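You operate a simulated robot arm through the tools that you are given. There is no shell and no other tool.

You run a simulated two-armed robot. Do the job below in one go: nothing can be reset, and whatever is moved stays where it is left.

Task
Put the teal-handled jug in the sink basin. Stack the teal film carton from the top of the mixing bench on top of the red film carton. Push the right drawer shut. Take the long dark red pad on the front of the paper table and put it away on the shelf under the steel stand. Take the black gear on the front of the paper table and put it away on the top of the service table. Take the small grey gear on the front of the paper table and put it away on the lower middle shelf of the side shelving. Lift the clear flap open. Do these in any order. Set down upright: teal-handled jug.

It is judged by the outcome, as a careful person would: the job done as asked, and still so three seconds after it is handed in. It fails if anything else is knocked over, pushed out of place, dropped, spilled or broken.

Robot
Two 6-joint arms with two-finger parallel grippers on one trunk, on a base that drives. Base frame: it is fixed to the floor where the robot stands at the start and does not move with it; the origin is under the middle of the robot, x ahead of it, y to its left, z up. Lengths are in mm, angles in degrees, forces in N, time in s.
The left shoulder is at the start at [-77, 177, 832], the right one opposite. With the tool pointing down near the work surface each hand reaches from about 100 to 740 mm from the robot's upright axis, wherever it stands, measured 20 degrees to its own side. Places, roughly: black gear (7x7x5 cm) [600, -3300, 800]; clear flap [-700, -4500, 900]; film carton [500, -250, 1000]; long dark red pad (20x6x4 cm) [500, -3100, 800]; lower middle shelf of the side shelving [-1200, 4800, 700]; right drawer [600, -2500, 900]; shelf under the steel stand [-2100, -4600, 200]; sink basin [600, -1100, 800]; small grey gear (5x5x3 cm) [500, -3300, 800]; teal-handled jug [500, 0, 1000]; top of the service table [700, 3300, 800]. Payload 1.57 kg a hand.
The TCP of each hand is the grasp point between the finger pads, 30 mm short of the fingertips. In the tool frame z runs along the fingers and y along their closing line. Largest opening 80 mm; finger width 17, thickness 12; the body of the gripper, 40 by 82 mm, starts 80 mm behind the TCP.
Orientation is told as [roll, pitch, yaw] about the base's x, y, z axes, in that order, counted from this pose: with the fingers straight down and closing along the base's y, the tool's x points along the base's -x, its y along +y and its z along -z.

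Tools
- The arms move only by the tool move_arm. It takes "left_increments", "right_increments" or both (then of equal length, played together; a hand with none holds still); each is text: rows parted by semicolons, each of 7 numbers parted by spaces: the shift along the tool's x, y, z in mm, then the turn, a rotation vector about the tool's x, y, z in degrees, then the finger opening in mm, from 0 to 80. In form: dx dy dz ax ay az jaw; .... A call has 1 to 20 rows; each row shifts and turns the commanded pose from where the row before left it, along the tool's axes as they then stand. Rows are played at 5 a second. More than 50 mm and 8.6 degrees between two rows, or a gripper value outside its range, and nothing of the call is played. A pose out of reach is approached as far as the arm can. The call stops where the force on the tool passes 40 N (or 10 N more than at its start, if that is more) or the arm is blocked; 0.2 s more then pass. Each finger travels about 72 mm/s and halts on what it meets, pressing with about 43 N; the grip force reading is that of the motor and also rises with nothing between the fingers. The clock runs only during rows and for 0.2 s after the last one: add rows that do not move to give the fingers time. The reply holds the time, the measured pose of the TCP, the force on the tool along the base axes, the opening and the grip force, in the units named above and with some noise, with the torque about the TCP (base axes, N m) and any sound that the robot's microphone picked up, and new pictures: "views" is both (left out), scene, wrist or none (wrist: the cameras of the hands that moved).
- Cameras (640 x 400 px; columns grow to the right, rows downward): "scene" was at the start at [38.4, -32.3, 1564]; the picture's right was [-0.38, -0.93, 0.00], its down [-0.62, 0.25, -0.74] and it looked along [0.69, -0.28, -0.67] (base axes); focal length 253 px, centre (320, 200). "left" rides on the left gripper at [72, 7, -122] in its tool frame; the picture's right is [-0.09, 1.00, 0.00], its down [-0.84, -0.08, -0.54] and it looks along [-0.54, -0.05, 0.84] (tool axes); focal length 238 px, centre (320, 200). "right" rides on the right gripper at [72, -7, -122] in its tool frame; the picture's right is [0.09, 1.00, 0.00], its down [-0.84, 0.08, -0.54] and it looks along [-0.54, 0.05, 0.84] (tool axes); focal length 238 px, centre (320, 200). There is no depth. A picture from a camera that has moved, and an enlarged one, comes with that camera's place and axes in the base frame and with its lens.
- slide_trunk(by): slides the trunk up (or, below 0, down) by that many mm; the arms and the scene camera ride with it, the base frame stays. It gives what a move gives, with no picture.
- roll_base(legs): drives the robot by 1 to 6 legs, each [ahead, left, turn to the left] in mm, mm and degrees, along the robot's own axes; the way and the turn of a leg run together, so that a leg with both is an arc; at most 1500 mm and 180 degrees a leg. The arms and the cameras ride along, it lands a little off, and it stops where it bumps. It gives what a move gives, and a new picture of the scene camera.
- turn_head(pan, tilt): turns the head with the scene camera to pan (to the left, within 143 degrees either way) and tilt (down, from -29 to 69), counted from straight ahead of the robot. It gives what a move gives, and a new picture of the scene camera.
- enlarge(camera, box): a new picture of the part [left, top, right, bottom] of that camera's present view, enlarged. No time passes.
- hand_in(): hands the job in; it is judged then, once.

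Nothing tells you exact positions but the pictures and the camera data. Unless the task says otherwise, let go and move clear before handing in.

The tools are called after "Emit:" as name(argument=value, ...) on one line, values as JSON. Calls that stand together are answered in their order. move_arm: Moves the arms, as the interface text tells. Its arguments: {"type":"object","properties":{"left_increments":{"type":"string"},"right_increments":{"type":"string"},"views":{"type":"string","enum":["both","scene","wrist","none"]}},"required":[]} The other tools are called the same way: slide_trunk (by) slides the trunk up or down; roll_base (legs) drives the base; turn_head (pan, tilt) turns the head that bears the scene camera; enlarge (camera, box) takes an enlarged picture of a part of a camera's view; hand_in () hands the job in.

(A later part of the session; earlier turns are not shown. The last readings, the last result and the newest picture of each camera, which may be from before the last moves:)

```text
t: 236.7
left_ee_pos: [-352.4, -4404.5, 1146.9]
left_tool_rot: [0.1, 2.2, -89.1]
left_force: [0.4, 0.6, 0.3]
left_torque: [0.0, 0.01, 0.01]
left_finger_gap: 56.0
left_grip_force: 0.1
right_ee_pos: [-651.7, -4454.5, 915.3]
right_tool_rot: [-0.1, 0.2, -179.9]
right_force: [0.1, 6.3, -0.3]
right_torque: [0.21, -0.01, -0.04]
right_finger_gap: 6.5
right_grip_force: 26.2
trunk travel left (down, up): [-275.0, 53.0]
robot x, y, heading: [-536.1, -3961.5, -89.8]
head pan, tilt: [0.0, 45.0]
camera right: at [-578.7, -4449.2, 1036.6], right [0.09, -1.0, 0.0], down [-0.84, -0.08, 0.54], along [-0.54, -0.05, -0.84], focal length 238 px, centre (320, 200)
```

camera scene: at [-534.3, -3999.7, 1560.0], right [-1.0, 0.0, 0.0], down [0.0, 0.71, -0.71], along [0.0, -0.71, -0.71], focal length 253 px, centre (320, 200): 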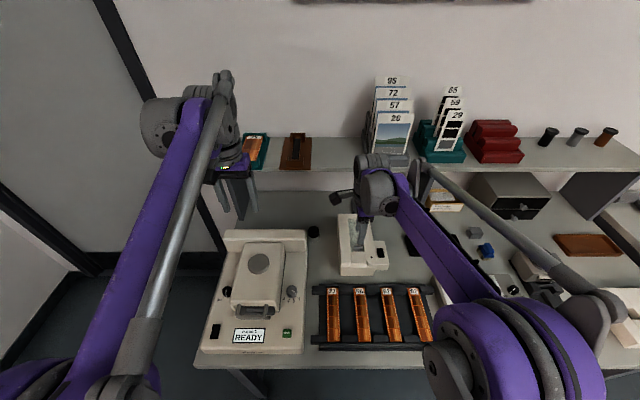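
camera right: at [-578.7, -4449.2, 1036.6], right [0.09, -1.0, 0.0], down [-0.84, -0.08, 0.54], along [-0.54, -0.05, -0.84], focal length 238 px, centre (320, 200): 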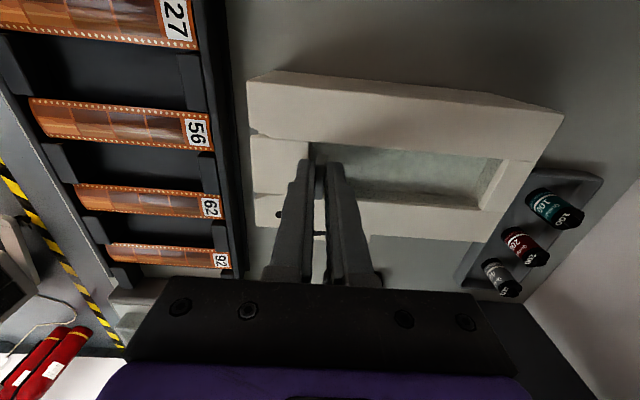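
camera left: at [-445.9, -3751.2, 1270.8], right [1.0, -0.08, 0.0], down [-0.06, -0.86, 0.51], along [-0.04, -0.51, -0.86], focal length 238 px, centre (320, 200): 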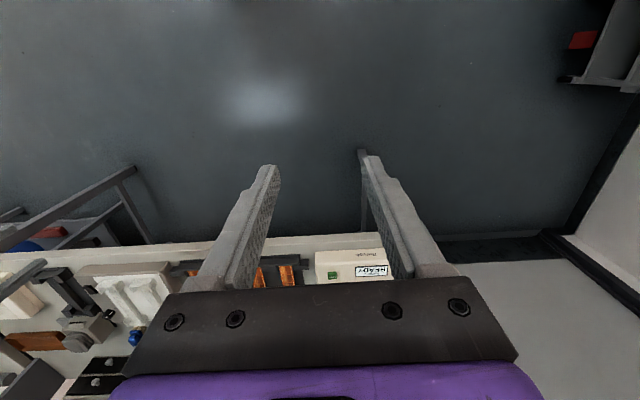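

Pinched again. Lifting along the arc in 10° stages.

Emit:
move_arm(right_increments="0 0.8 -5.57 2.5 0 0 0; 0 1.6 -5.57 2.5 0 0 0; 0 1.6 -5.57 2.5 0 0 0; 0 1.6 -5.57 2.5 0 0 0; 0 0 0 0 0 0 0", views="none")

Emit:
move_arm(right_increments="0 1.4 -5.57 2.5 0 0 0; 0 1.6 -5.57 2.5 0 0 0; 0 1.6 -5.57 2.5 0 0 0; 0 1.6 -5.57 2.5 0 0 0; 0 0 0 0 0 0 0", views="wrist")

```text
t: 237.9
left_ee_pos: [-351.3, -4405.2, 1148.2]
left_tool_rot: [0.0, 2.3, -89.1]
left_force: [0.7, 0.2, 0.6]
left_torque: [0.01, 0.0, 0.03]
left_finger_gap: 56.1
left_grip_force: 0.0
right_ee_pos: [-651.3, -4463.8, 937.9]
right_tool_rot: [-10.0, 0.1, -179.9]
right_force: [5.5, 3.4, 0.2]
right_torque: [0.14, 0.02, 0.0]
right_finger_gap: 6.6
right_grip_force: 26.5
trunk travel left (down, up): [-275.0, 53.0]
robot x, y, heading: [-535.2, -3960.6, -89.8]
head pan, tilt: [0.0, 45.0]
```

```text
t: 239.1
left_ee_pos: [-351.2, -4405.3, 1146.9]
left_tool_rot: [0.0, 2.3, -89.2]
left_force: [0.2, -0.2, 0.0]
left_torque: [-0.01, -0.01, 0.0]
left_finger_gap: 55.9
left_grip_force: 0.1
right_ee_pos: [-650.6, -4475.7, 956.7]
right_tool_rot: [-20.0, 0.1, -179.9]
right_force: [9.3, -1.6, -2.1]
right_torque: [-0.03, -0.58, -0.24]
right_finger_gap: 6.6
right_grip_force: 26.2
trunk travel left (down, up): [-275.0, 53.0]
robot x, y, heading: [-537.8, -3958.7, -90.2]
head pan, tilt: [0.0, 45.0]
camera right: at [-578.7, -4511.3, 1074.0], right [0.09, -0.94, -0.34], down [-0.84, -0.26, 0.48], along [-0.54, 0.24, -0.81], focal length 238 px, centre (320, 200)
```

right: 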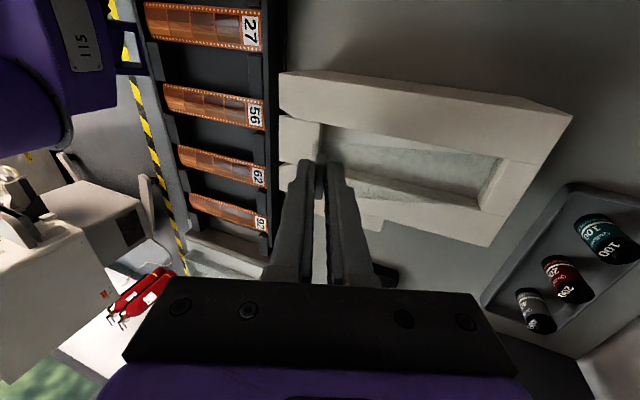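

At 20° with the forces small. Continuing to 30°, easing the side force.

Emit:
move_arm(right_increments="0.6 1.6 -5.57 2.5 0 0 0; 0.5 1.6 -5.57 2.5 0 0 0; 0.4 1.6 -5.57 2.5 0 0 0; 0.4 1.6 -5.57 2.5 0 0 0; 0 0 0 0 0 0 0", views="wrist")

Emit:
enlarge(camera="scene", box=[310, 140, 430, 280])

```text
t: 240.3
left_ee_pos: [-353.3, -4405.8, 1146.6]
left_tool_rot: [0.0, 2.4, -89.1]
left_force: [0.3, 0.2, -0.8]
left_torque: [0.02, -0.03, 0.01]
left_finger_gap: 56.1
left_grip_force: 0.1
right_ee_pos: [-651.1, -4490.7, 977.4]
right_tool_rot: [-30.1, 0.0, -180.1]
right_force: [1.6, -1.7, -2.5]
right_torque: [-0.03, 0.63, 0.35]
right_finger_gap: 6.8
right_grip_force: 26.6
trunk travel left (down, up): [-275.0, 53.0]
robot x, y, heading: [-537.2, -3955.8, -90.3]
head pan, tilt: [0.0, 45.0]
camera right: at [-578.6, -4546.6, 1084.3], right [0.09, -0.86, -0.5], down [-0.84, -0.34, 0.43], along [-0.54, 0.38, -0.75], focal length 238 px, centre (320, 200)
```

right: 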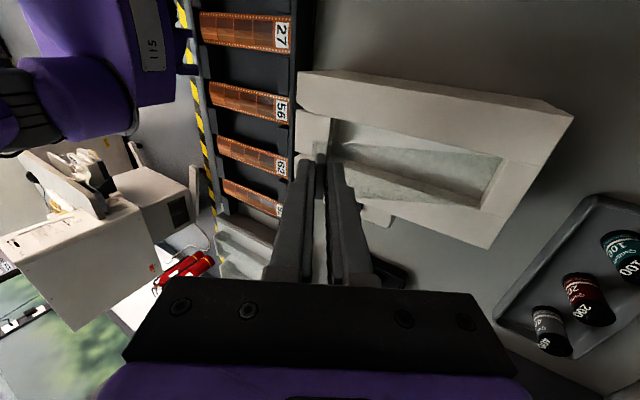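

```text
2.86 times, centred on (370, 210) of scene
camera zoom: at [-534.0, -4000.3, 1560.1], right [-1.0, 0.0, 0.0], down [0.0, 0.71, -0.71], along [0.0, -0.71, -0.71], focal length 724 px, centre (177, 171)
```

zoom: 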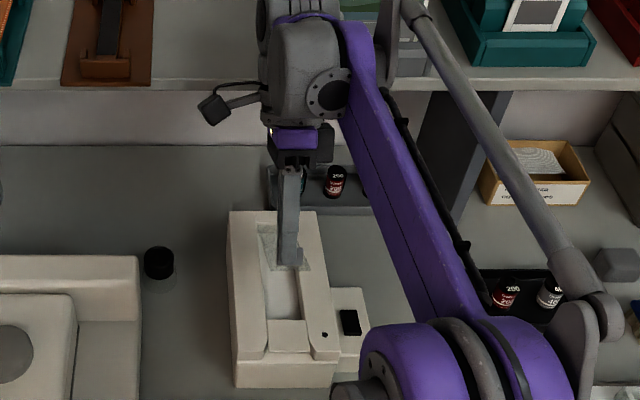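

The flap is at 30° and still held. I'll take it to 35°, then bring the left hand, fingers closed and pointing forward, in underneath to push it the rest of the way.

Emit:
move_arm(right_increments="0 1.6 -5.57 2.5 0 0 0; 0 1.6 -5.57 2.5 0 0 0; 0 0 0 0 0 0 0; 0 0 0 0 0 0 0; 0 0 0 0 0 0 0; 0 0 0 0 0 0 0; 0 0 0 0 0 0 0; 0 0 0 0 0 0 0; 0 0 0 0 0 0 0; 0 0 0 0 0 0 0; 0 0 0 0 0 0 0; 0 0 0 0 0 0 0; 0 0 0 0 0 0 0; 0 0 0 0 0 0 0; 0 0 0 0 0 0 0", left_increments="30 0 0 0 0 0 20; 30 0 0 0 0 0 0; 30 0 0 0 -7.5 0 0; 30 0 0 0 -7.5 0 0; 0 0 0 0 -7.5 0 0; 0 0 0 0 -7.5 0 0; 0 0 0 0 -7.5 0 0; 0 0 0 0 -7.5 0 0; 0 0 0 0 -7.5 0 0; 0 0 0 0 -7.5 0 0; 0 0 0 0 -7.5 0 0; 0 0 0 0 -7.5 0 0; 0 0 0 0 -2.3 0 0; 0 0 0 0 0 0 0; 0 0 0 0 0 0 0")

```text
t: 243.5
left_ee_pos: [-353.9, -4292.9, 1147.4]
left_tool_rot: [0.1, -75.2, -89.2]
left_force: [-0.2, 1.4, -0.1]
left_torque: [0.04, -0.01, 0.06]
left_finger_gap: 0.0
left_grip_force: 21.3
left hand out of reach, approached as far as the arm can: row 12
right_ee_pos: [-651.6, -4498.1, 984.6]
right_tool_rot: [-33.3, 0.2, 179.8]
right_force: [-5.9, 2.2, -1.2]
right_torque: [0.38, 0.16, 0.06]
right_finger_gap: 6.4
right_grip_force: 26.3
trunk travel left (down, up): [-275.0, 53.0]
robot x, y, heading: [-540.1, -3959.5, -90.0]
head pan, tilt: [0.0, 45.0]
camera scene: at [-535.3, -3999.5, 1560.1], right [-1.0, 0.0, 0.0], down [0.0, 0.71, -0.71], along [0.0, -0.71, -0.71], focal length 253 px, centre (320, 200)
camera right: at [-579.0, -4561.1, 1089.2], right [0.09, -0.83, -0.55], down [-0.84, -0.36, 0.41], along [-0.54, 0.42, -0.73], focal length 238 px, centre (320, 200)
camera left: at [-350.4, -4156.2, 1109.4], right [1.0, -0.01, 0.09], down [-0.08, 0.31, 0.95], along [-0.04, -0.95, 0.3], focal length 238 px, centre (320, 200)
```

scene: 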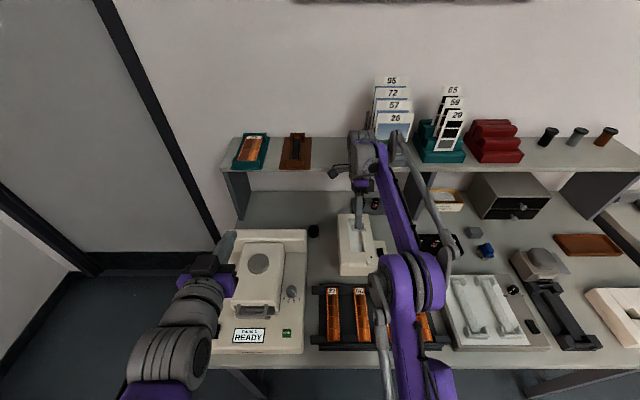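
right: 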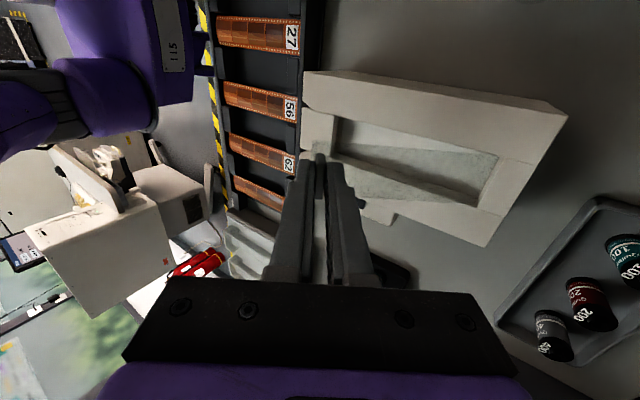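
left: 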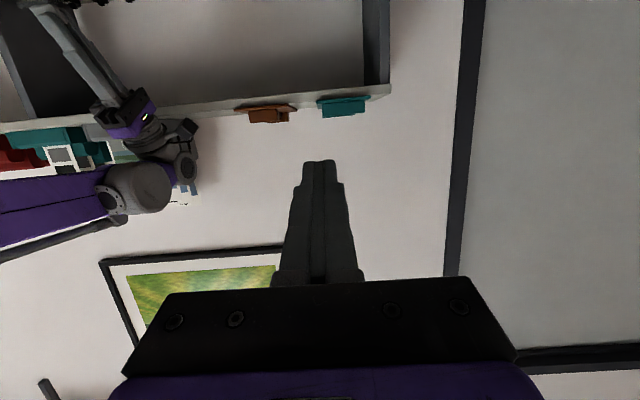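

The right elbow is in front of the instrument, so I'll angle the left hand 35° to come in from the left side. First the yaw, then an approach above the instrument's left.

Emit:
move_arm(left_increments="0 0 0 6.76 0 1.81 0; 0 0 0 6.76 0 1.81 0; 0 0 0 6.76 0 1.81 0; 0 0 0 6.76 0 1.81 0; 0 0 0 6.76 0 1.81 0; 10 -18.9 34.6 0 0 0 0; 10 -18.9 34.6 0 0 0 0; 10 -18.9 34.6 0 0 0 0; 10 -18.9 34.6 0 0 0 0; 10 -18.9 34.6 0 0 0 0; 10 -18.9 34.6 0 0 0 0; 10 -18.9 34.6 0 0 0 0; 0 0 0 0 0 0 0")

```text
t: 246.3
left_ee_pos: [-566.0, -4408.1, 986.7]
left_tool_rot: [-7.1, -70.1, -110.5]
left_force: [0.2, 0.4, 0.2]
left_torque: [0.02, 0.02, -0.03]
left_finger_gap: 0.0
left_grip_force: 21.0
left hand out of reach, approached as far as the arm can: row 1, 2
right_ee_pos: [-652.0, -4498.8, 984.8]
right_tool_rot: [-33.4, 0.2, 180.0]
right_force: [-5.2, 2.9, -1.8]
right_torque: [0.37, 0.17, 0.06]
right_finger_gap: 6.5
right_grip_force: 26.1
trunk travel left (down, up): [-275.0, 53.0]
robot x, y, heading: [-535.2, -3956.0, -89.9]
head pan, tilt: [0.0, 45.0]
camera scene: at [-535.1, -3999.3, 1560.1], right [-1.0, 0.0, 0.0], down [0.0, 0.71, -0.71], along [0.0, -0.71, -0.71], focal length 253 px, centre (320, 200)
camera left: at [-497.5, -4285.6, 959.7], right [0.87, -0.48, 0.04], down [0.07, 0.22, 0.97], along [-0.48, -0.85, 0.23], focal length 238 px, centre (320, 200)
```

scene: 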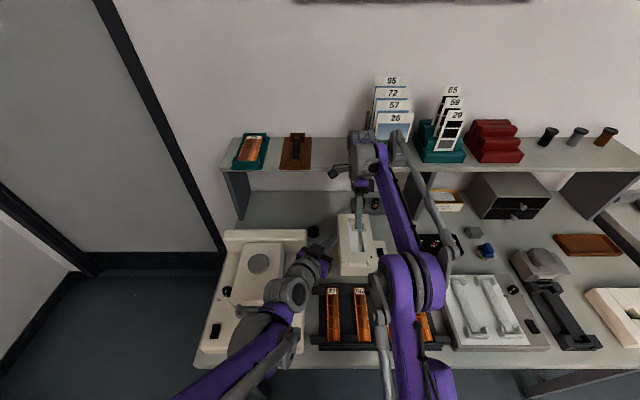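
left: 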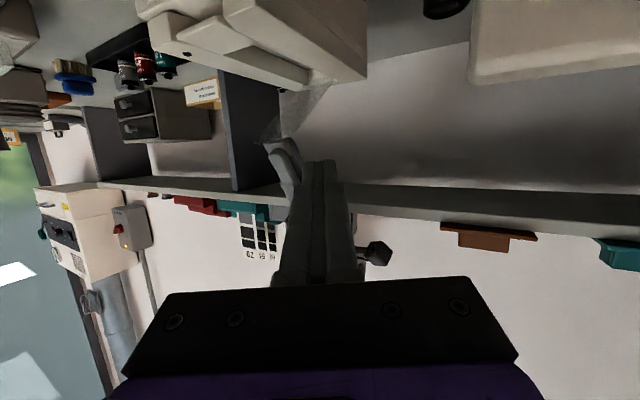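

The left fingers point toward the raised flap. I'll lower them to pass under its front edge.

Emit:
move_arm(left_increments="20.3 -12.6 9 0 0 0 0; 20.3 -12.6 9 0 0 0 0; 20.3 -12.6 9 0 0 0 0; 0 0 0 0 0 0 0")

Emit:
enlarge(camera="scene", box=[290, 180, 420, 290])

Emit:
enlarge(camera="left", box=[200, 30, 420, 210])

```text
t: 247.3
left_ee_pos: [-604.1, -4393.0, 921.7]
left_tool_rot: [-7.2, -70.0, -110.3]
left_force: [0.4, 0.3, 0.1]
left_torque: [0.04, 0.0, 0.0]
left_finger_gap: 0.0
left_grip_force: 20.8
right_ee_pos: [-652.3, -4498.4, 984.5]
right_tool_rot: [-33.4, 0.3, 180.0]
right_force: [-5.0, 3.6, -2.2]
right_torque: [0.37, 0.13, 0.06]
right_finger_gap: 6.7
right_grip_force: 26.1
trunk travel left (down, up): [-275.0, 53.0]
robot x, y, heading: [-534.2, -3952.1, -90.1]
head pan, tilt: [0.0, 45.0]
camera scene: at [-535.1, -3999.4, 1560.1], right [-1.0, 0.0, 0.0], down [0.0, 0.71, -0.71], along [0.0, -0.71, -0.71], focal length 253 px, centre (320, 200)
camera left: at [-535.3, -4270.0, 894.1], right [0.87, -0.48, 0.04], down [0.07, 0.22, 0.97], along [-0.48, -0.85, 0.23], focal length 238 px, centre (320, 200)
```

scene: 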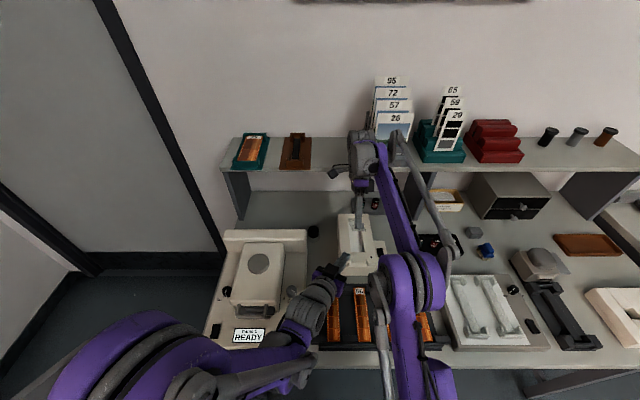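
left: 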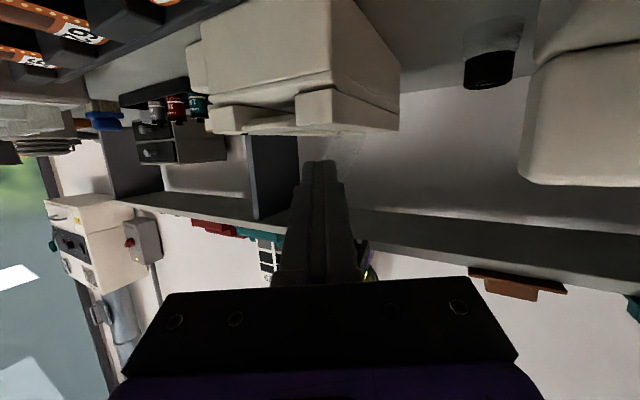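

```text
3.64 times, centred on (355, 235) of scene
camera zoom: at [-535.1, -3999.4, 1560.1], right [-1.0, 0.0, 0.0], down [0.0, 0.71, -0.71], along [0.0, -0.71, -0.71], focal length 921 px, centre (193, 73)
```

zoom: 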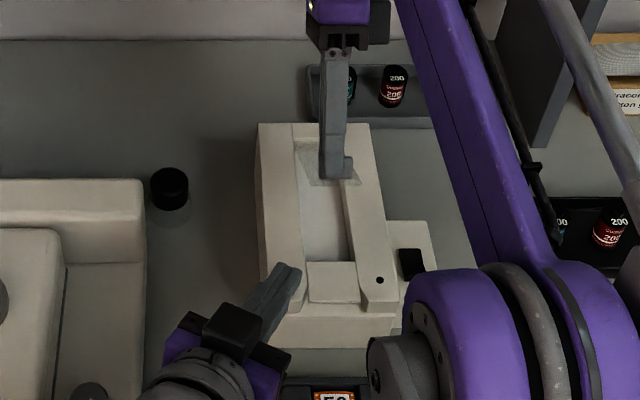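

```text
2.22 times, centred on (310, 120) of left
camera zoom: at [-535.3, -4270.0, 894.1], right [0.87, -0.48, 0.04], down [0.07, 0.22, 0.97], along [-0.48, -0.85, 0.23], focal length 530 px, centre (342, 378)
```

zoom: 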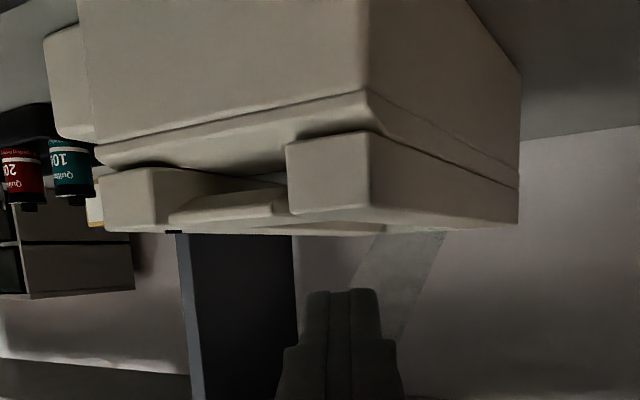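

The clear flap is visible, raised above the recess. Sliding the left fingertips in under its front edge.

Emit:
move_arm(left_increments="-6.8 -0.1 18.9 0 0 0 0; -6.8 -0.1 18.9 0 0 0 0; -6.8 -0.1 18.9 0 0 0 0; -6.8 -0.1 18.9 0 0 0 0; 0 0 0 0 0 0 0")

Emit:
enlarge(camera="scene", box=[310, 180, 410, 280])

Emit:
enlarge(camera="right", box=[220, 60, 460, 240])

```text
t: 248.5
left_ee_pos: [-641.8, -4467.1, 920.4]
left_tool_rot: [-7.0, -70.1, -110.4]
left_force: [-0.2, -0.1, 0.9]
left_torque: [0.02, 0.0, 0.0]
left_finger_gap: 0.0
left_grip_force: 21.6
right_ee_pos: [-651.2, -4497.8, 983.7]
right_tool_rot: [-33.4, 0.2, 180.0]
right_force: [-4.0, 3.0, -0.9]
right_torque: [0.35, 0.12, 0.02]
right_finger_gap: 6.5
right_grip_force: 26.8
trunk travel left (down, up): [-275.0, 53.0]
robot x, y, heading: [-537.7, -3958.1, -90.0]
head pan, tilt: [0.0, 45.0]
camera scene: at [-535.1, -3999.4, 1560.1], right [-1.0, 0.0, 0.0], down [0.0, 0.71, -0.71], along [0.0, -0.71, -0.71], focal length 253 px, centre (320, 200)
camera left: at [-574.2, -4343.8, 893.2], right [0.87, -0.48, 0.04], down [0.07, 0.22, 0.97], along [-0.48, -0.85, 0.23], focal length 238 px, centre (320, 200)
```

scene: 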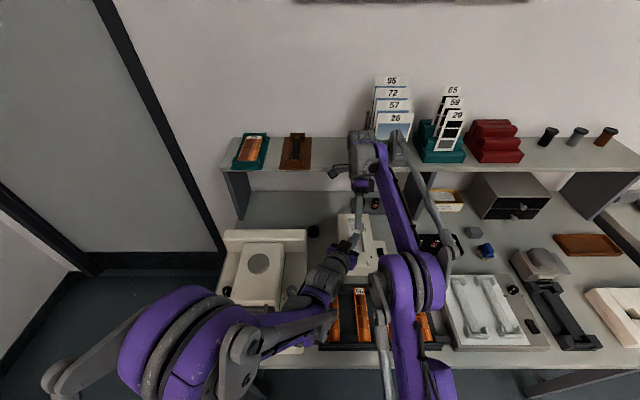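
left: 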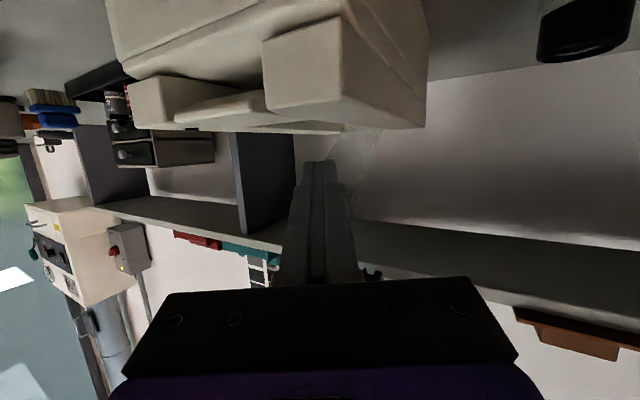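

```text
4.00 times, centred on (360, 230) of scene
camera zoom: at [-535.1, -3999.4, 1560.1], right [-1.0, 0.0, 0.0], down [0.0, 0.71, -0.71], along [0.0, -0.71, -0.71], focal length 1013 px, centre (160, 80)
```

zoom: 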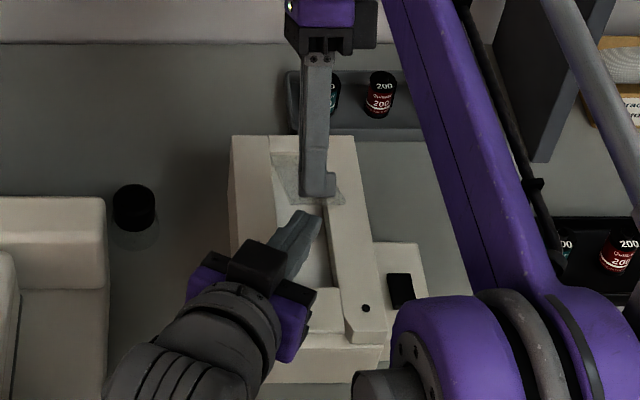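

```text
2.22 times, centred on (340, 150) of right
camera zoom: at [-578.9, -4561.0, 1089.2], right [0.09, -0.83, -0.55], down [-0.84, -0.36, 0.41], along [-0.54, 0.42, -0.73], focal length 530 px, centre (276, 311)
```

zoom: 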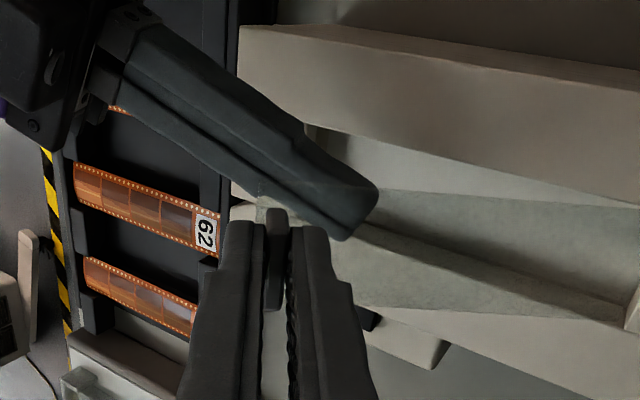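

The left fingertips are under the flap. I'll raise them until they touch its underside.

Emit:
move_arm(left_increments="-4.7 -0.24 -1.66 0 0 0 0; -4.7 -0.24 -1.66 0 0 0 0; 0 0 0 0 0 0 0", views="none")

Emit:
move_arm(left_increments="-2.8 -0.14 -1 0 0 0 0; -2.8 -0.14 -1 0 0 0 0; 0 0 0 0 0 0 0", views="none")

Emit:
enlarge(camera="right", box=[220, 60, 460, 240])

```text
t: 249.3
left_ee_pos: [-641.2, -4465.5, 930.1]
left_tool_rot: [-7.2, -70.1, -110.4]
left_force: [-0.3, 0.0, 0.1]
left_torque: [-0.01, 0.0, 0.01]
left_finger_gap: 0.2
left_grip_force: 21.6
right_ee_pos: [-652.0, -4498.4, 985.2]
right_tool_rot: [-33.4, 0.2, 180.1]
right_force: [-5.3, 2.7, -1.4]
right_torque: [0.33, 0.12, 0.02]
right_finger_gap: 6.6
right_grip_force: 25.7
trunk travel left (down, up): [-275.0, 53.0]
robot x, y, heading: [-535.6, -3962.0, -90.1]
head pan, tilt: [0.0, 45.0]
```

```text
t: 250.1
left_ee_pos: [-641.5, -4463.9, 937.2]
left_tool_rot: [-7.1, -70.1, -110.3]
left_force: [0.0, -0.4, -0.3]
left_torque: [0.01, 0.02, -0.04]
left_finger_gap: 0.0
left_grip_force: 21.3
right_ee_pos: [-651.8, -4498.1, 984.2]
right_tool_rot: [-33.4, 0.3, 180.1]
right_force: [-5.0, 1.7, -2.3]
right_torque: [0.39, 0.1, 0.01]
right_finger_gap: 6.7
right_grip_force: 26.1
trunk travel left (down, up): [-275.0, 53.0]
robot x, y, heading: [-534.9, -3959.7, -90.0]
head pan, tilt: [0.0, 45.0]
```

```text
2.22 times, centred on (340, 150) of right
camera zoom: at [-578.8, -4561.1, 1089.2], right [0.09, -0.83, -0.55], down [-0.84, -0.36, 0.41], along [-0.54, 0.42, -0.73], focal length 530 px, centre (276, 311)
```

zoom: 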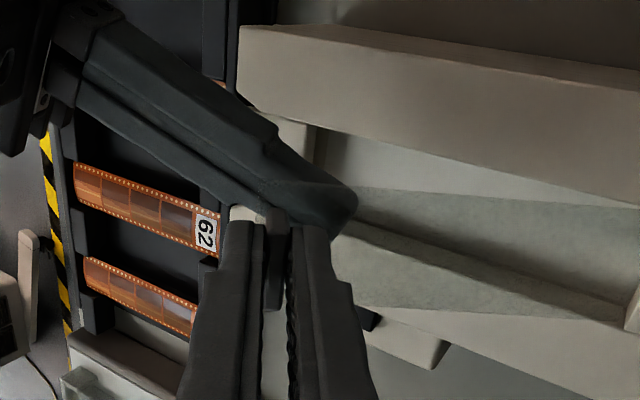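

Emit:
move_arm(left_increments="-2.8 -0.14 -1 0 0 0 0; -2.8 -0.14 -1 0 0 0 0; 0 0 0 0 0 0 0", views="none")

Emit:
move_arm(left_increments="-1.9 -0.1 -0.66 0 0 0 0; -1.9 -0.1 -0.66 0 0 0 0; 0 0 0 0 0 0 0", views="none")

```text
t: 250.9
left_ee_pos: [-640.1, -4465.8, 941.8]
left_tool_rot: [-7.2, -69.7, -110.4]
left_force: [-0.5, 4.2, -29.6]
left_torque: [0.91, -0.16, -0.02]
left_finger_gap: 0.0
left_grip_force: 21.3
right_ee_pos: [-650.7, -4500.5, 984.7]
right_tool_rot: [-33.5, 0.2, 180.0]
right_force: [-3.3, -4.4, 20.9]
right_torque: [0.56, 0.08, 0.01]
right_finger_gap: 6.9
right_grip_force: 26.3
trunk travel left (down, up): [-275.0, 53.0]
robot x, y, heading: [-534.4, -3959.1, -90.1]
head pan, tilt: [0.0, 45.0]
```

```text
t: 251.7
left_ee_pos: [-641.0, -4465.4, 944.3]
left_tool_rot: [-7.0, -69.7, -110.3]
left_force: [1.3, 2.0, -32.2]
left_torque: [1.01, -0.16, 0.0]
left_finger_gap: 0.2
left_grip_force: 21.1
right_ee_pos: [-651.4, -4499.2, 984.2]
right_tool_rot: [-33.5, 0.2, 180.0]
right_force: [0.1, -3.1, 24.0]
right_torque: [0.71, 0.04, 0.0]
right_finger_gap: 7.7
right_grip_force: 26.9
trunk travel left (down, up): [-275.0, 53.0]
robot x, y, heading: [-536.0, -3953.5, -89.9]
head pan, tilt: [0.0, 45.0]
```

Both hands now load the flap. I'll ease the left down slightly, then open the right fingers and withdraw them.

Emit:
move_arm(left_increments="1.9 0.1 0.66 0 0 0 0; 0 0 0 0 0 0 0; 0 0 0 0 0 0 0; 0 0 0 0 0 0 0; 0 0 0 0 0 0 0; 0 0 0 0 0 0 0; 0 0 0 0 0 0 0; 0 0 0 0 0 0 0; 0 0 0 0 0 0 0", right_increments="0 0 0 0 0 0 0; 0 0 0 0 0 0 14; 0 0 0 0 0 0 26; 0 0 0 0 0 0 38; 0 0 0 0 0 0 38; 0 0 -10 0 0 0 38; 0 0 -10 0 0 0 38; 0 -8 -13 0 0 0 38; 0 0 0 0 0 0 38")

Emit:
enlarge(camera="scene", box=[310, 150, 430, 270])

Emit:
enlarge(camera="right", box=[220, 60, 460, 240])

```text
t: 253.7
left_ee_pos: [-639.9, -4466.0, 944.6]
left_tool_rot: [-7.3, -70.0, -110.4]
left_force: [0.5, 0.0, 0.1]
left_torque: [-0.01, 0.0, -0.01]
left_finger_gap: 0.0
left_grip_force: 21.3
right_ee_pos: [-650.3, -4500.1, 1011.5]
right_tool_rot: [-33.5, 0.2, 180.1]
right_force: [-0.2, -0.7, -0.8]
right_torque: [-0.01, 0.01, -0.02]
right_finger_gap: 37.9
right_grip_force: 0.0
right hand out of reach, approached as far as the arm can: row 7, 8
trunk travel left (down, up): [-275.0, 53.0]
robot x, y, heading: [-537.5, -3957.9, -90.3]
head pan, tilt: [0.0, 45.0]
camera scene: at [-534.4, -4000.0, 1560.1], right [-1.0, 0.0, 0.0], down [0.0, 0.71, -0.71], along [0.0, -0.71, -0.71], focal length 253 px, centre (320, 200)
camera right: at [-577.7, -4562.1, 1116.6], right [0.09, -0.83, -0.55], down [-0.84, -0.36, 0.41], along [-0.54, 0.42, -0.73], focal length 238 px, centre (320, 200)
camera left: at [-572.8, -4343.1, 917.4], right [0.87, -0.48, 0.04], down [0.07, 0.22, 0.97], along [-0.48, -0.85, 0.23], focal length 238 px, centre (320, 200)
```

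scene: 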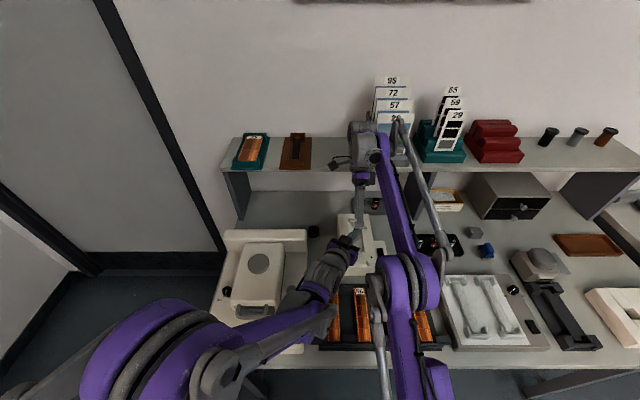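
right: 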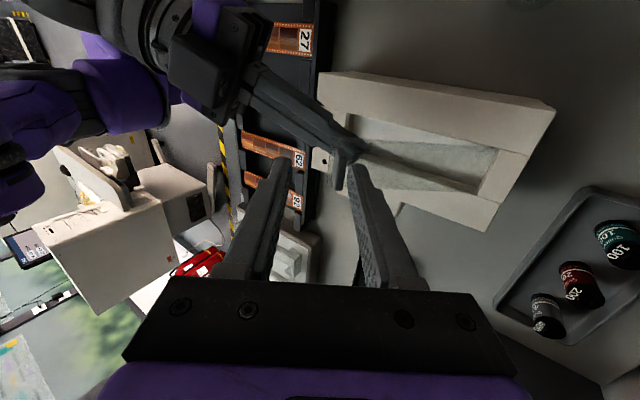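
left: 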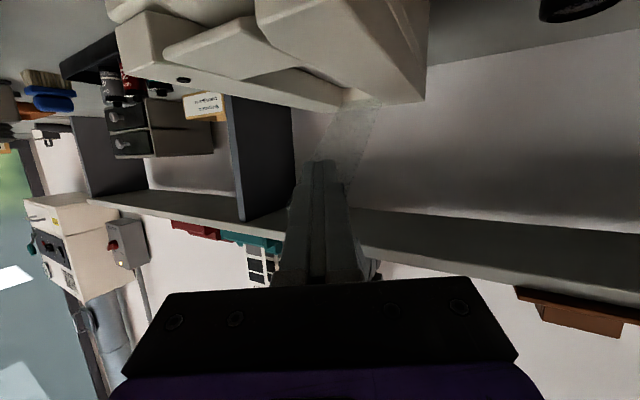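

```text
3.33 times, centred on (370, 210) of scene
camera zoom: at [-534.4, -4000.0, 1560.1], right [-1.0, 0.0, 0.0], down [0.0, 0.71, -0.71], along [0.0, -0.71, -0.71], focal length 844 px, centre (153, 167)
```

zoom: 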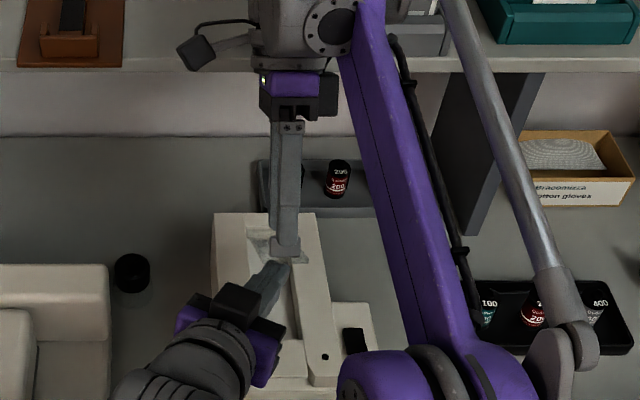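

```text
2.22 times, centred on (340, 150) of right
camera zoom: at [-577.7, -4562.1, 1116.6], right [0.09, -0.83, -0.55], down [-0.84, -0.36, 0.41], along [-0.54, 0.42, -0.73], focal length 530 px, centre (276, 311)
```

zoom: 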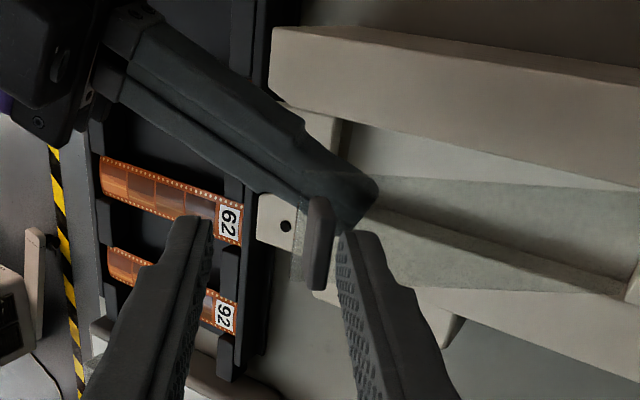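

The flap now rests on the left fingers. I'll straighten the right hand to get reach, lift it clear, and pull it back.

Emit:
move_arm(right_increments="0 0 -2 -6 0 0 38; 0 0 -4 -6 0 0 38; 0 0 -5 -6 0 0 38; 0 0 -8 -6 0 0 38; 0 0 -12 -6 0 0 38; 0 0 -15 -3.5 0 0 38; 0 0 -20 0 0 0 38; 0 0 -20 0 0 0 38; 0 -30 0 0 0 0 38; 0 -40 0 0 0 0 38; 0 -40 0 0 0 0 38; 0 -40 0 0 0 0 38; 0 0 0 0 0 0 38")

Emit:
enlarge(camera="scene", box=[310, 150, 430, 270])

```text
t: 256.5
left_ee_pos: [-639.7, -4464.8, 946.1]
left_tool_rot: [-7.3, -69.9, -110.3]
left_force: [0.1, -0.6, 0.2]
left_torque: [-0.01, 0.0, 0.01]
left_finger_gap: 0.0
left_grip_force: 21.5
right_ee_pos: [-647.7, -4361.2, 1099.2]
right_tool_rot: [-1.6, 0.2, -179.9]
right_force: [0.1, 0.5, -1.2]
right_torque: [0.02, 0.03, -0.01]
right_finger_gap: 37.9
right_grip_force: 0.1
trunk travel left (down, up): [-275.0, 53.0]
robot x, y, heading: [-539.6, -3960.7, -90.0]
head pan, tilt: [0.0, 45.0]
camera scene: at [-534.2, -4000.8, 1560.1], right [-1.0, 0.0, 0.0], down [0.0, 0.71, -0.71], along [0.0, -0.71, -0.71], focal length 253 px, centre (320, 200)
camera right: at [-575.3, -4359.0, 1220.4], right [0.09, -1.0, -0.03], down [-0.84, -0.09, 0.54], along [-0.54, -0.03, -0.84], focal length 238 px, centre (320, 200)
```

scene: 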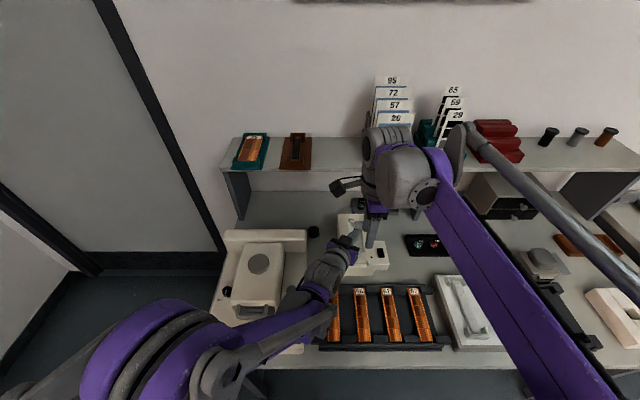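
right: 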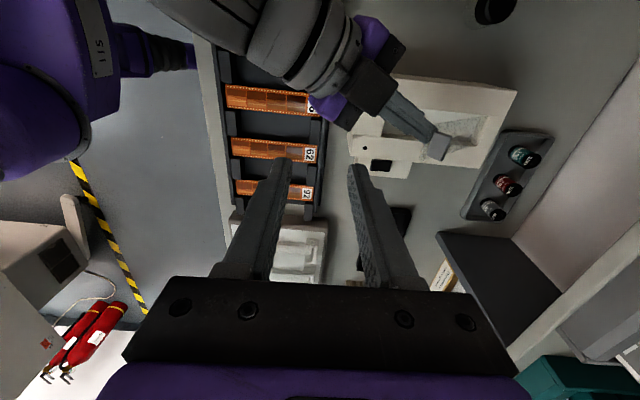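

```text
3.33 times, centred on (370, 210) of scene
camera zoom: at [-534.2, -4000.8, 1560.1], right [-1.0, 0.0, 0.0], down [0.0, 0.71, -0.71], along [0.0, -0.71, -0.71], focal length 844 px, centre (153, 167)
```

zoom: 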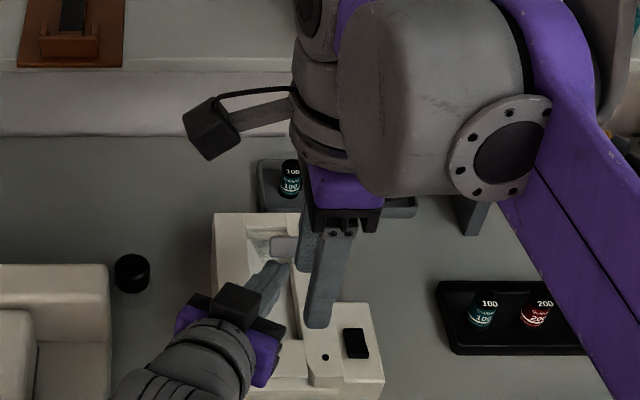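

The right hand is clear. I'll move it well away to the right, then push the flap up and over with the left fingertips along the arc.

Emit:
move_arm(right_increments="-40 -10 0 0 0 0 38; -40 -10 0 0 0 0 38; -40 -10 0 0 0 0 38; -40 -10 0 0 0 0 38; 0 0 0 0 0 0 38", views="none")

Emit:
move_arm(left_increments="-6.4 2.6 3.7 0 0 0 0; -6.4 2.6 3.7 0 0 0 0; -6.4 2.6 3.7 0 0 0 0; -7.9 2.9 3.9 0 0 0 0; -7.8 2.9 3.8 0 0 0 0; 0 0 0 0 0 0 0")

Emit:
enlarge(camera="scene", box=[310, 150, 430, 270])

```text
t: 257.7
left_ee_pos: [-641.4, -4464.1, 944.8]
left_tool_rot: [-7.3, -70.1, -110.3]
left_force: [0.7, 0.2, -0.2]
left_torque: [-0.01, 0.01, 0.0]
left_finger_gap: 0.0
left_grip_force: 21.7
right_ee_pos: [-808.3, -4319.9, 1100.3]
right_tool_rot: [-1.5, 0.1, -179.9]
right_force: [0.5, 0.6, 0.5]
right_torque: [0.02, 0.02, 0.02]
right_finger_gap: 37.9
right_grip_force: 0.1
trunk travel left (down, up): [-275.0, 53.0]
robot x, y, heading: [-535.9, -3960.2, -90.2]
head pan, tilt: [0.0, 45.0]
```

```text
t: 259.1
left_ee_pos: [-642.0, -4498.1, 971.4]
left_tool_rot: [-7.2, -70.1, -110.2]
left_force: [0.5, 0.2, 0.6]
left_torque: [0.01, 0.0, 0.01]
left_finger_gap: 0.0
left_grip_force: 21.8
right_ee_pos: [-807.9, -4319.2, 1100.0]
right_tool_rot: [-1.5, 0.1, -179.9]
right_force: [0.5, 0.3, 0.2]
right_torque: [-0.02, -0.01, -0.02]
right_finger_gap: 38.2
right_grip_force: 0.0
trunk travel left (down, up): [-275.0, 53.0]
robot x, y, heading: [-539.6, -3958.5, -90.3]
head pan, tilt: [0.0, 45.0]
camera scene: at [-534.3, -3999.5, 1560.1], right [-1.0, 0.0, 0.0], down [0.0, 0.71, -0.71], along [0.0, -0.71, -0.71], focal length 253 px, centre (320, 200)
camera left: at [-573.8, -4375.5, 943.8], right [0.87, -0.48, 0.04], down [0.07, 0.22, 0.97], along [-0.48, -0.85, 0.23], focal length 238 px, centre (320, 200)
```

scene: 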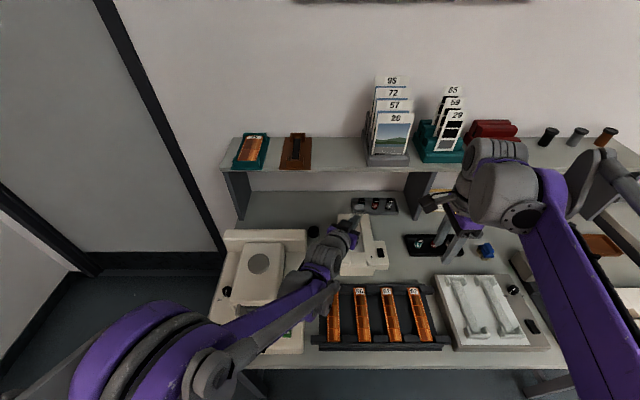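
left: 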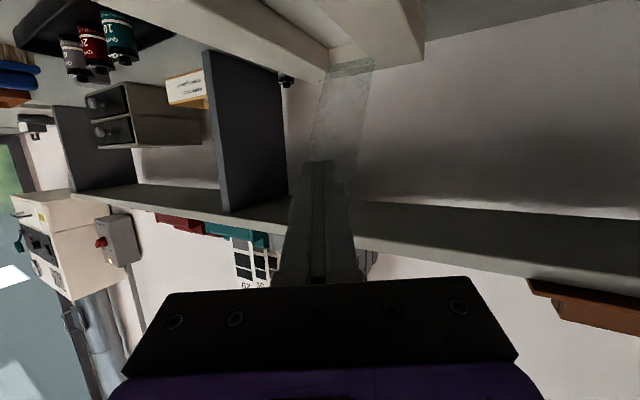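

```text
3.33 times, centred on (370, 210) of scene
camera zoom: at [-534.3, -3999.5, 1560.1], right [-1.0, 0.0, 0.0], down [0.0, 0.71, -0.71], along [0.0, -0.71, -0.71], focal length 844 px, centre (153, 167)
```

zoom: 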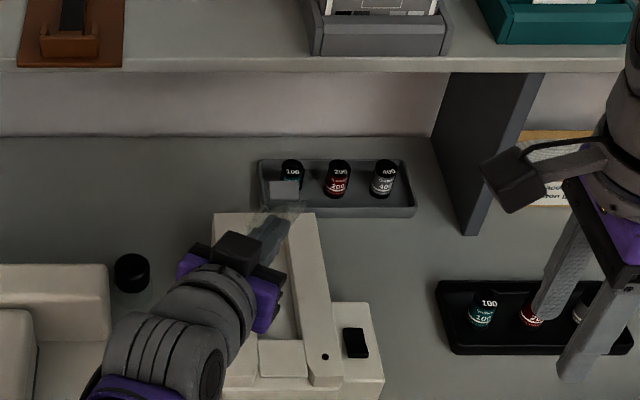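

The flap is going up nicely. Continuing past 60° toward upright.

Emit:
move_arm(left_increments="-7 3.4 5.05 0 0 0 0; -7 3.4 5.05 0 0 0 0; -5.8 3.75 6.2 0 0 0 0; -5.8 3.75 6.2 0 0 0 0; 0 0 0 0 0 0 0")

Emit:
enlarge(camera="scene", box=[310, 150, 430, 270])

```text
t: 260.3
left_ee_pos: [-643.1, -4531.2, 987.1]
left_tool_rot: [-7.3, -70.1, -110.3]
left_force: [-0.5, 0.9, -0.7]
left_torque: [-0.02, 0.01, 0.0]
left_finger_gap: 0.1
left_grip_force: 20.7
right_ee_pos: [-808.7, -4318.9, 1099.6]
right_tool_rot: [-1.4, 0.1, -179.9]
right_force: [0.1, -0.1, 0.0]
right_torque: [-0.01, 0.01, -0.01]
right_finger_gap: 38.1
right_grip_force: 0.1
trunk travel left (down, up): [-275.0, 53.0]
robot x, y, heading: [-540.6, -3960.5, -89.8]
head pan, tilt: [0.0, 45.0]
camera scene: at [-534.3, -3999.5, 1560.1], right [-1.0, 0.0, 0.0], down [0.0, 0.71, -0.71], along [0.0, -0.71, -0.71], focal length 253 px, centre (320, 200)
camera left: at [-574.2, -4409.3, 959.6], right [0.87, -0.48, 0.04], down [0.07, 0.22, 0.97], along [-0.48, -0.85, 0.23], focal length 238 px, centre (320, 200)
```

scene: 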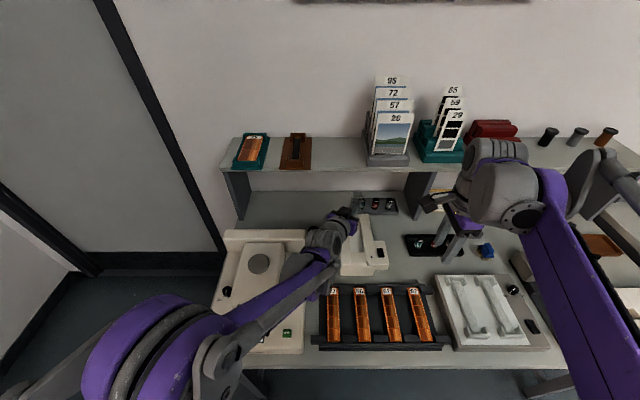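
left: 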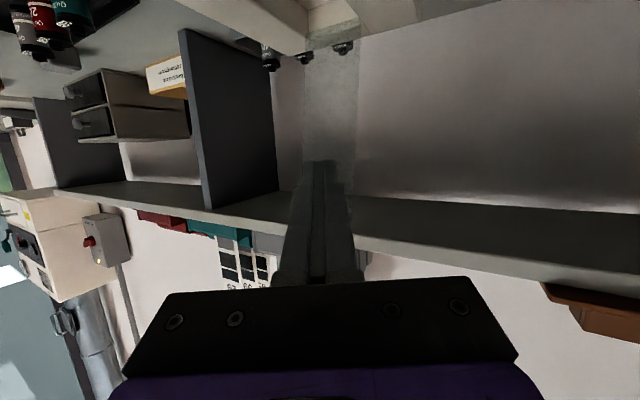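

```text
3.33 times, centred on (370, 210) of scene
camera zoom: at [-534.3, -3999.5, 1560.1], right [-1.0, 0.0, 0.0], down [0.0, 0.71, -0.71], along [0.0, -0.71, -0.71], focal length 844 px, centre (153, 167)
```

zoom: 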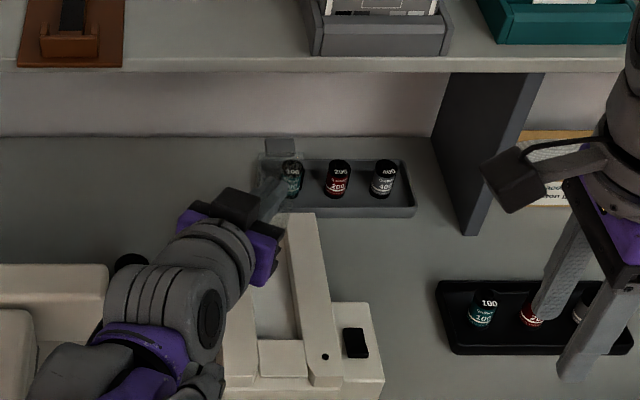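

About 80° now. Going on past vertical.

Emit:
move_arm(left_increments="-4.4 4 6.95 0 0 0 0; -4.4 4 6.95 0 0 0 0; -3 4.15 7.65 0 0 0 0; -3 4.15 7.65 0 0 0 0; 0 0 0 0 0 0 0")

Emit:
enlarge(camera="scene", box=[310, 150, 430, 270])

```text
t: 261.4
left_ee_pos: [-642.0, -4560.2, 990.4]
left_tool_rot: [-7.4, -69.8, -110.5]
left_force: [8.1, 28.0, 4.0]
left_torque: [-0.05, -0.03, 0.02]
left_finger_gap: 0.2
left_grip_force: 21.3
right_ee_pos: [-806.9, -4314.7, 1101.4]
right_tool_rot: [-1.4, 0.0, -179.9]
right_force: [-0.8, 0.3, 1.1]
right_torque: [0.01, 0.0, 0.0]
right_finger_gap: 37.9
right_grip_force: 0.1
trunk travel left (down, up): [-275.0, 53.0]
robot x, y, heading: [-539.3, -3958.8, -90.1]
head pan, tilt: [0.0, 45.0]
stopped in row 5 (left hand): the force on the tool passed its limit at 42 N (the readings are from after the stop); the commanded pose is now the measured one
camera scene: at [-532.7, -3994.0, 1560.4], right [-1.0, 0.0, 0.0], down [0.0, 0.71, -0.71], along [0.0, -0.71, -0.71], focal length 253 px, centre (320, 200)
camera left: at [-573.8, -4438.8, 963.7], right [0.87, -0.49, 0.04], down [0.07, 0.21, 0.97], along [-0.48, -0.85, 0.22], focal length 238 px, centre (320, 200)
```

scene: 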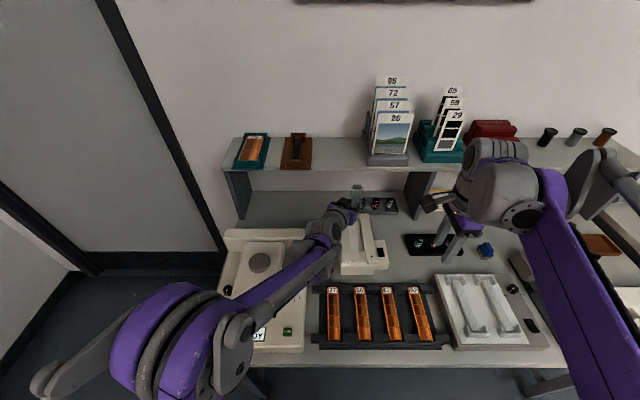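
left: 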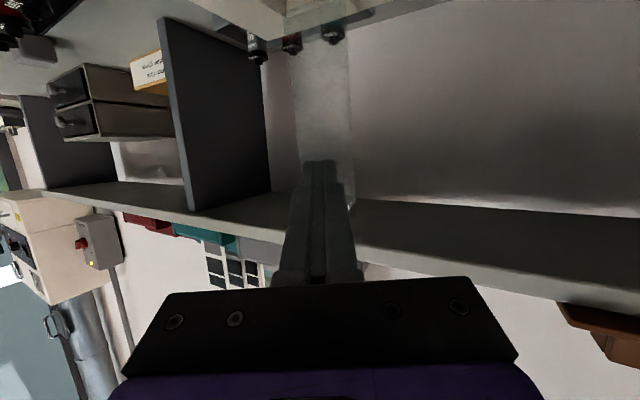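

```text
3.33 times, centred on (370, 210) of scene
camera zoom: at [-532.7, -3994.0, 1560.4], right [-1.0, 0.0, 0.0], down [0.0, 0.71, -0.71], along [0.0, -0.71, -0.71], focal length 844 px, centre (153, 167)
```

zoom: 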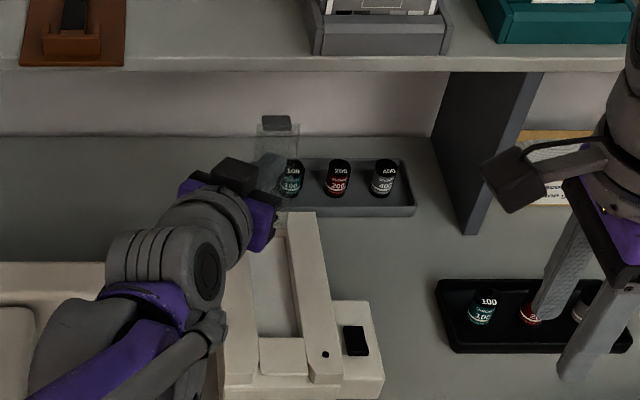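

The flap has reached its stop, just past vertical. I'll back off gently to see whether it stays.

Emit:
move_arm(left_increments="1.6 -2.2 -4.2 0 0 0 0; 1.6 -2.2 -4.2 0 0 0 0; 3.2 -4.5 -8.3 0 0 0 0; 3.2 -4.5 -8.3 0 0 0 0; 3.2 -4.5 -8.3 0 0 0 0; 0 0 0 0 0 0 0", views="none")

Emit:
enlarge(camera="scene", box=[310, 150, 430, 270])

```text
t: 262.8
left_ee_pos: [-643.7, -4525.1, 989.4]
left_tool_rot: [-7.3, -69.6, -110.5]
left_force: [0.2, -0.4, -1.6]
left_torque: [-0.01, 0.0, 0.02]
left_finger_gap: 0.0
left_grip_force: 21.4
right_ee_pos: [-808.1, -4317.9, 1100.3]
right_tool_rot: [-1.6, 0.2, -179.9]
right_force: [0.7, 0.0, -0.3]
right_torque: [0.02, 0.0, -0.03]
right_finger_gap: 38.0
right_grip_force: 0.0
trunk travel left (down, up): [-275.0, 53.0]
robot x, y, heading: [-537.9, -3960.5, -89.9]
head pan, tilt: [0.0, 45.0]
```

```text
3.33 times, centred on (370, 210) of scene
camera zoom: at [-534.2, -3999.0, 1560.1], right [-1.0, 0.0, 0.0], down [0.0, 0.71, -0.71], along [0.0, -0.71, -0.71], focal length 844 px, centre (153, 167)
```

zoom: 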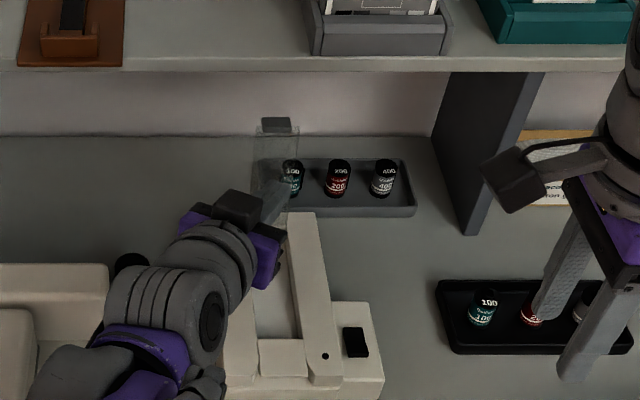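

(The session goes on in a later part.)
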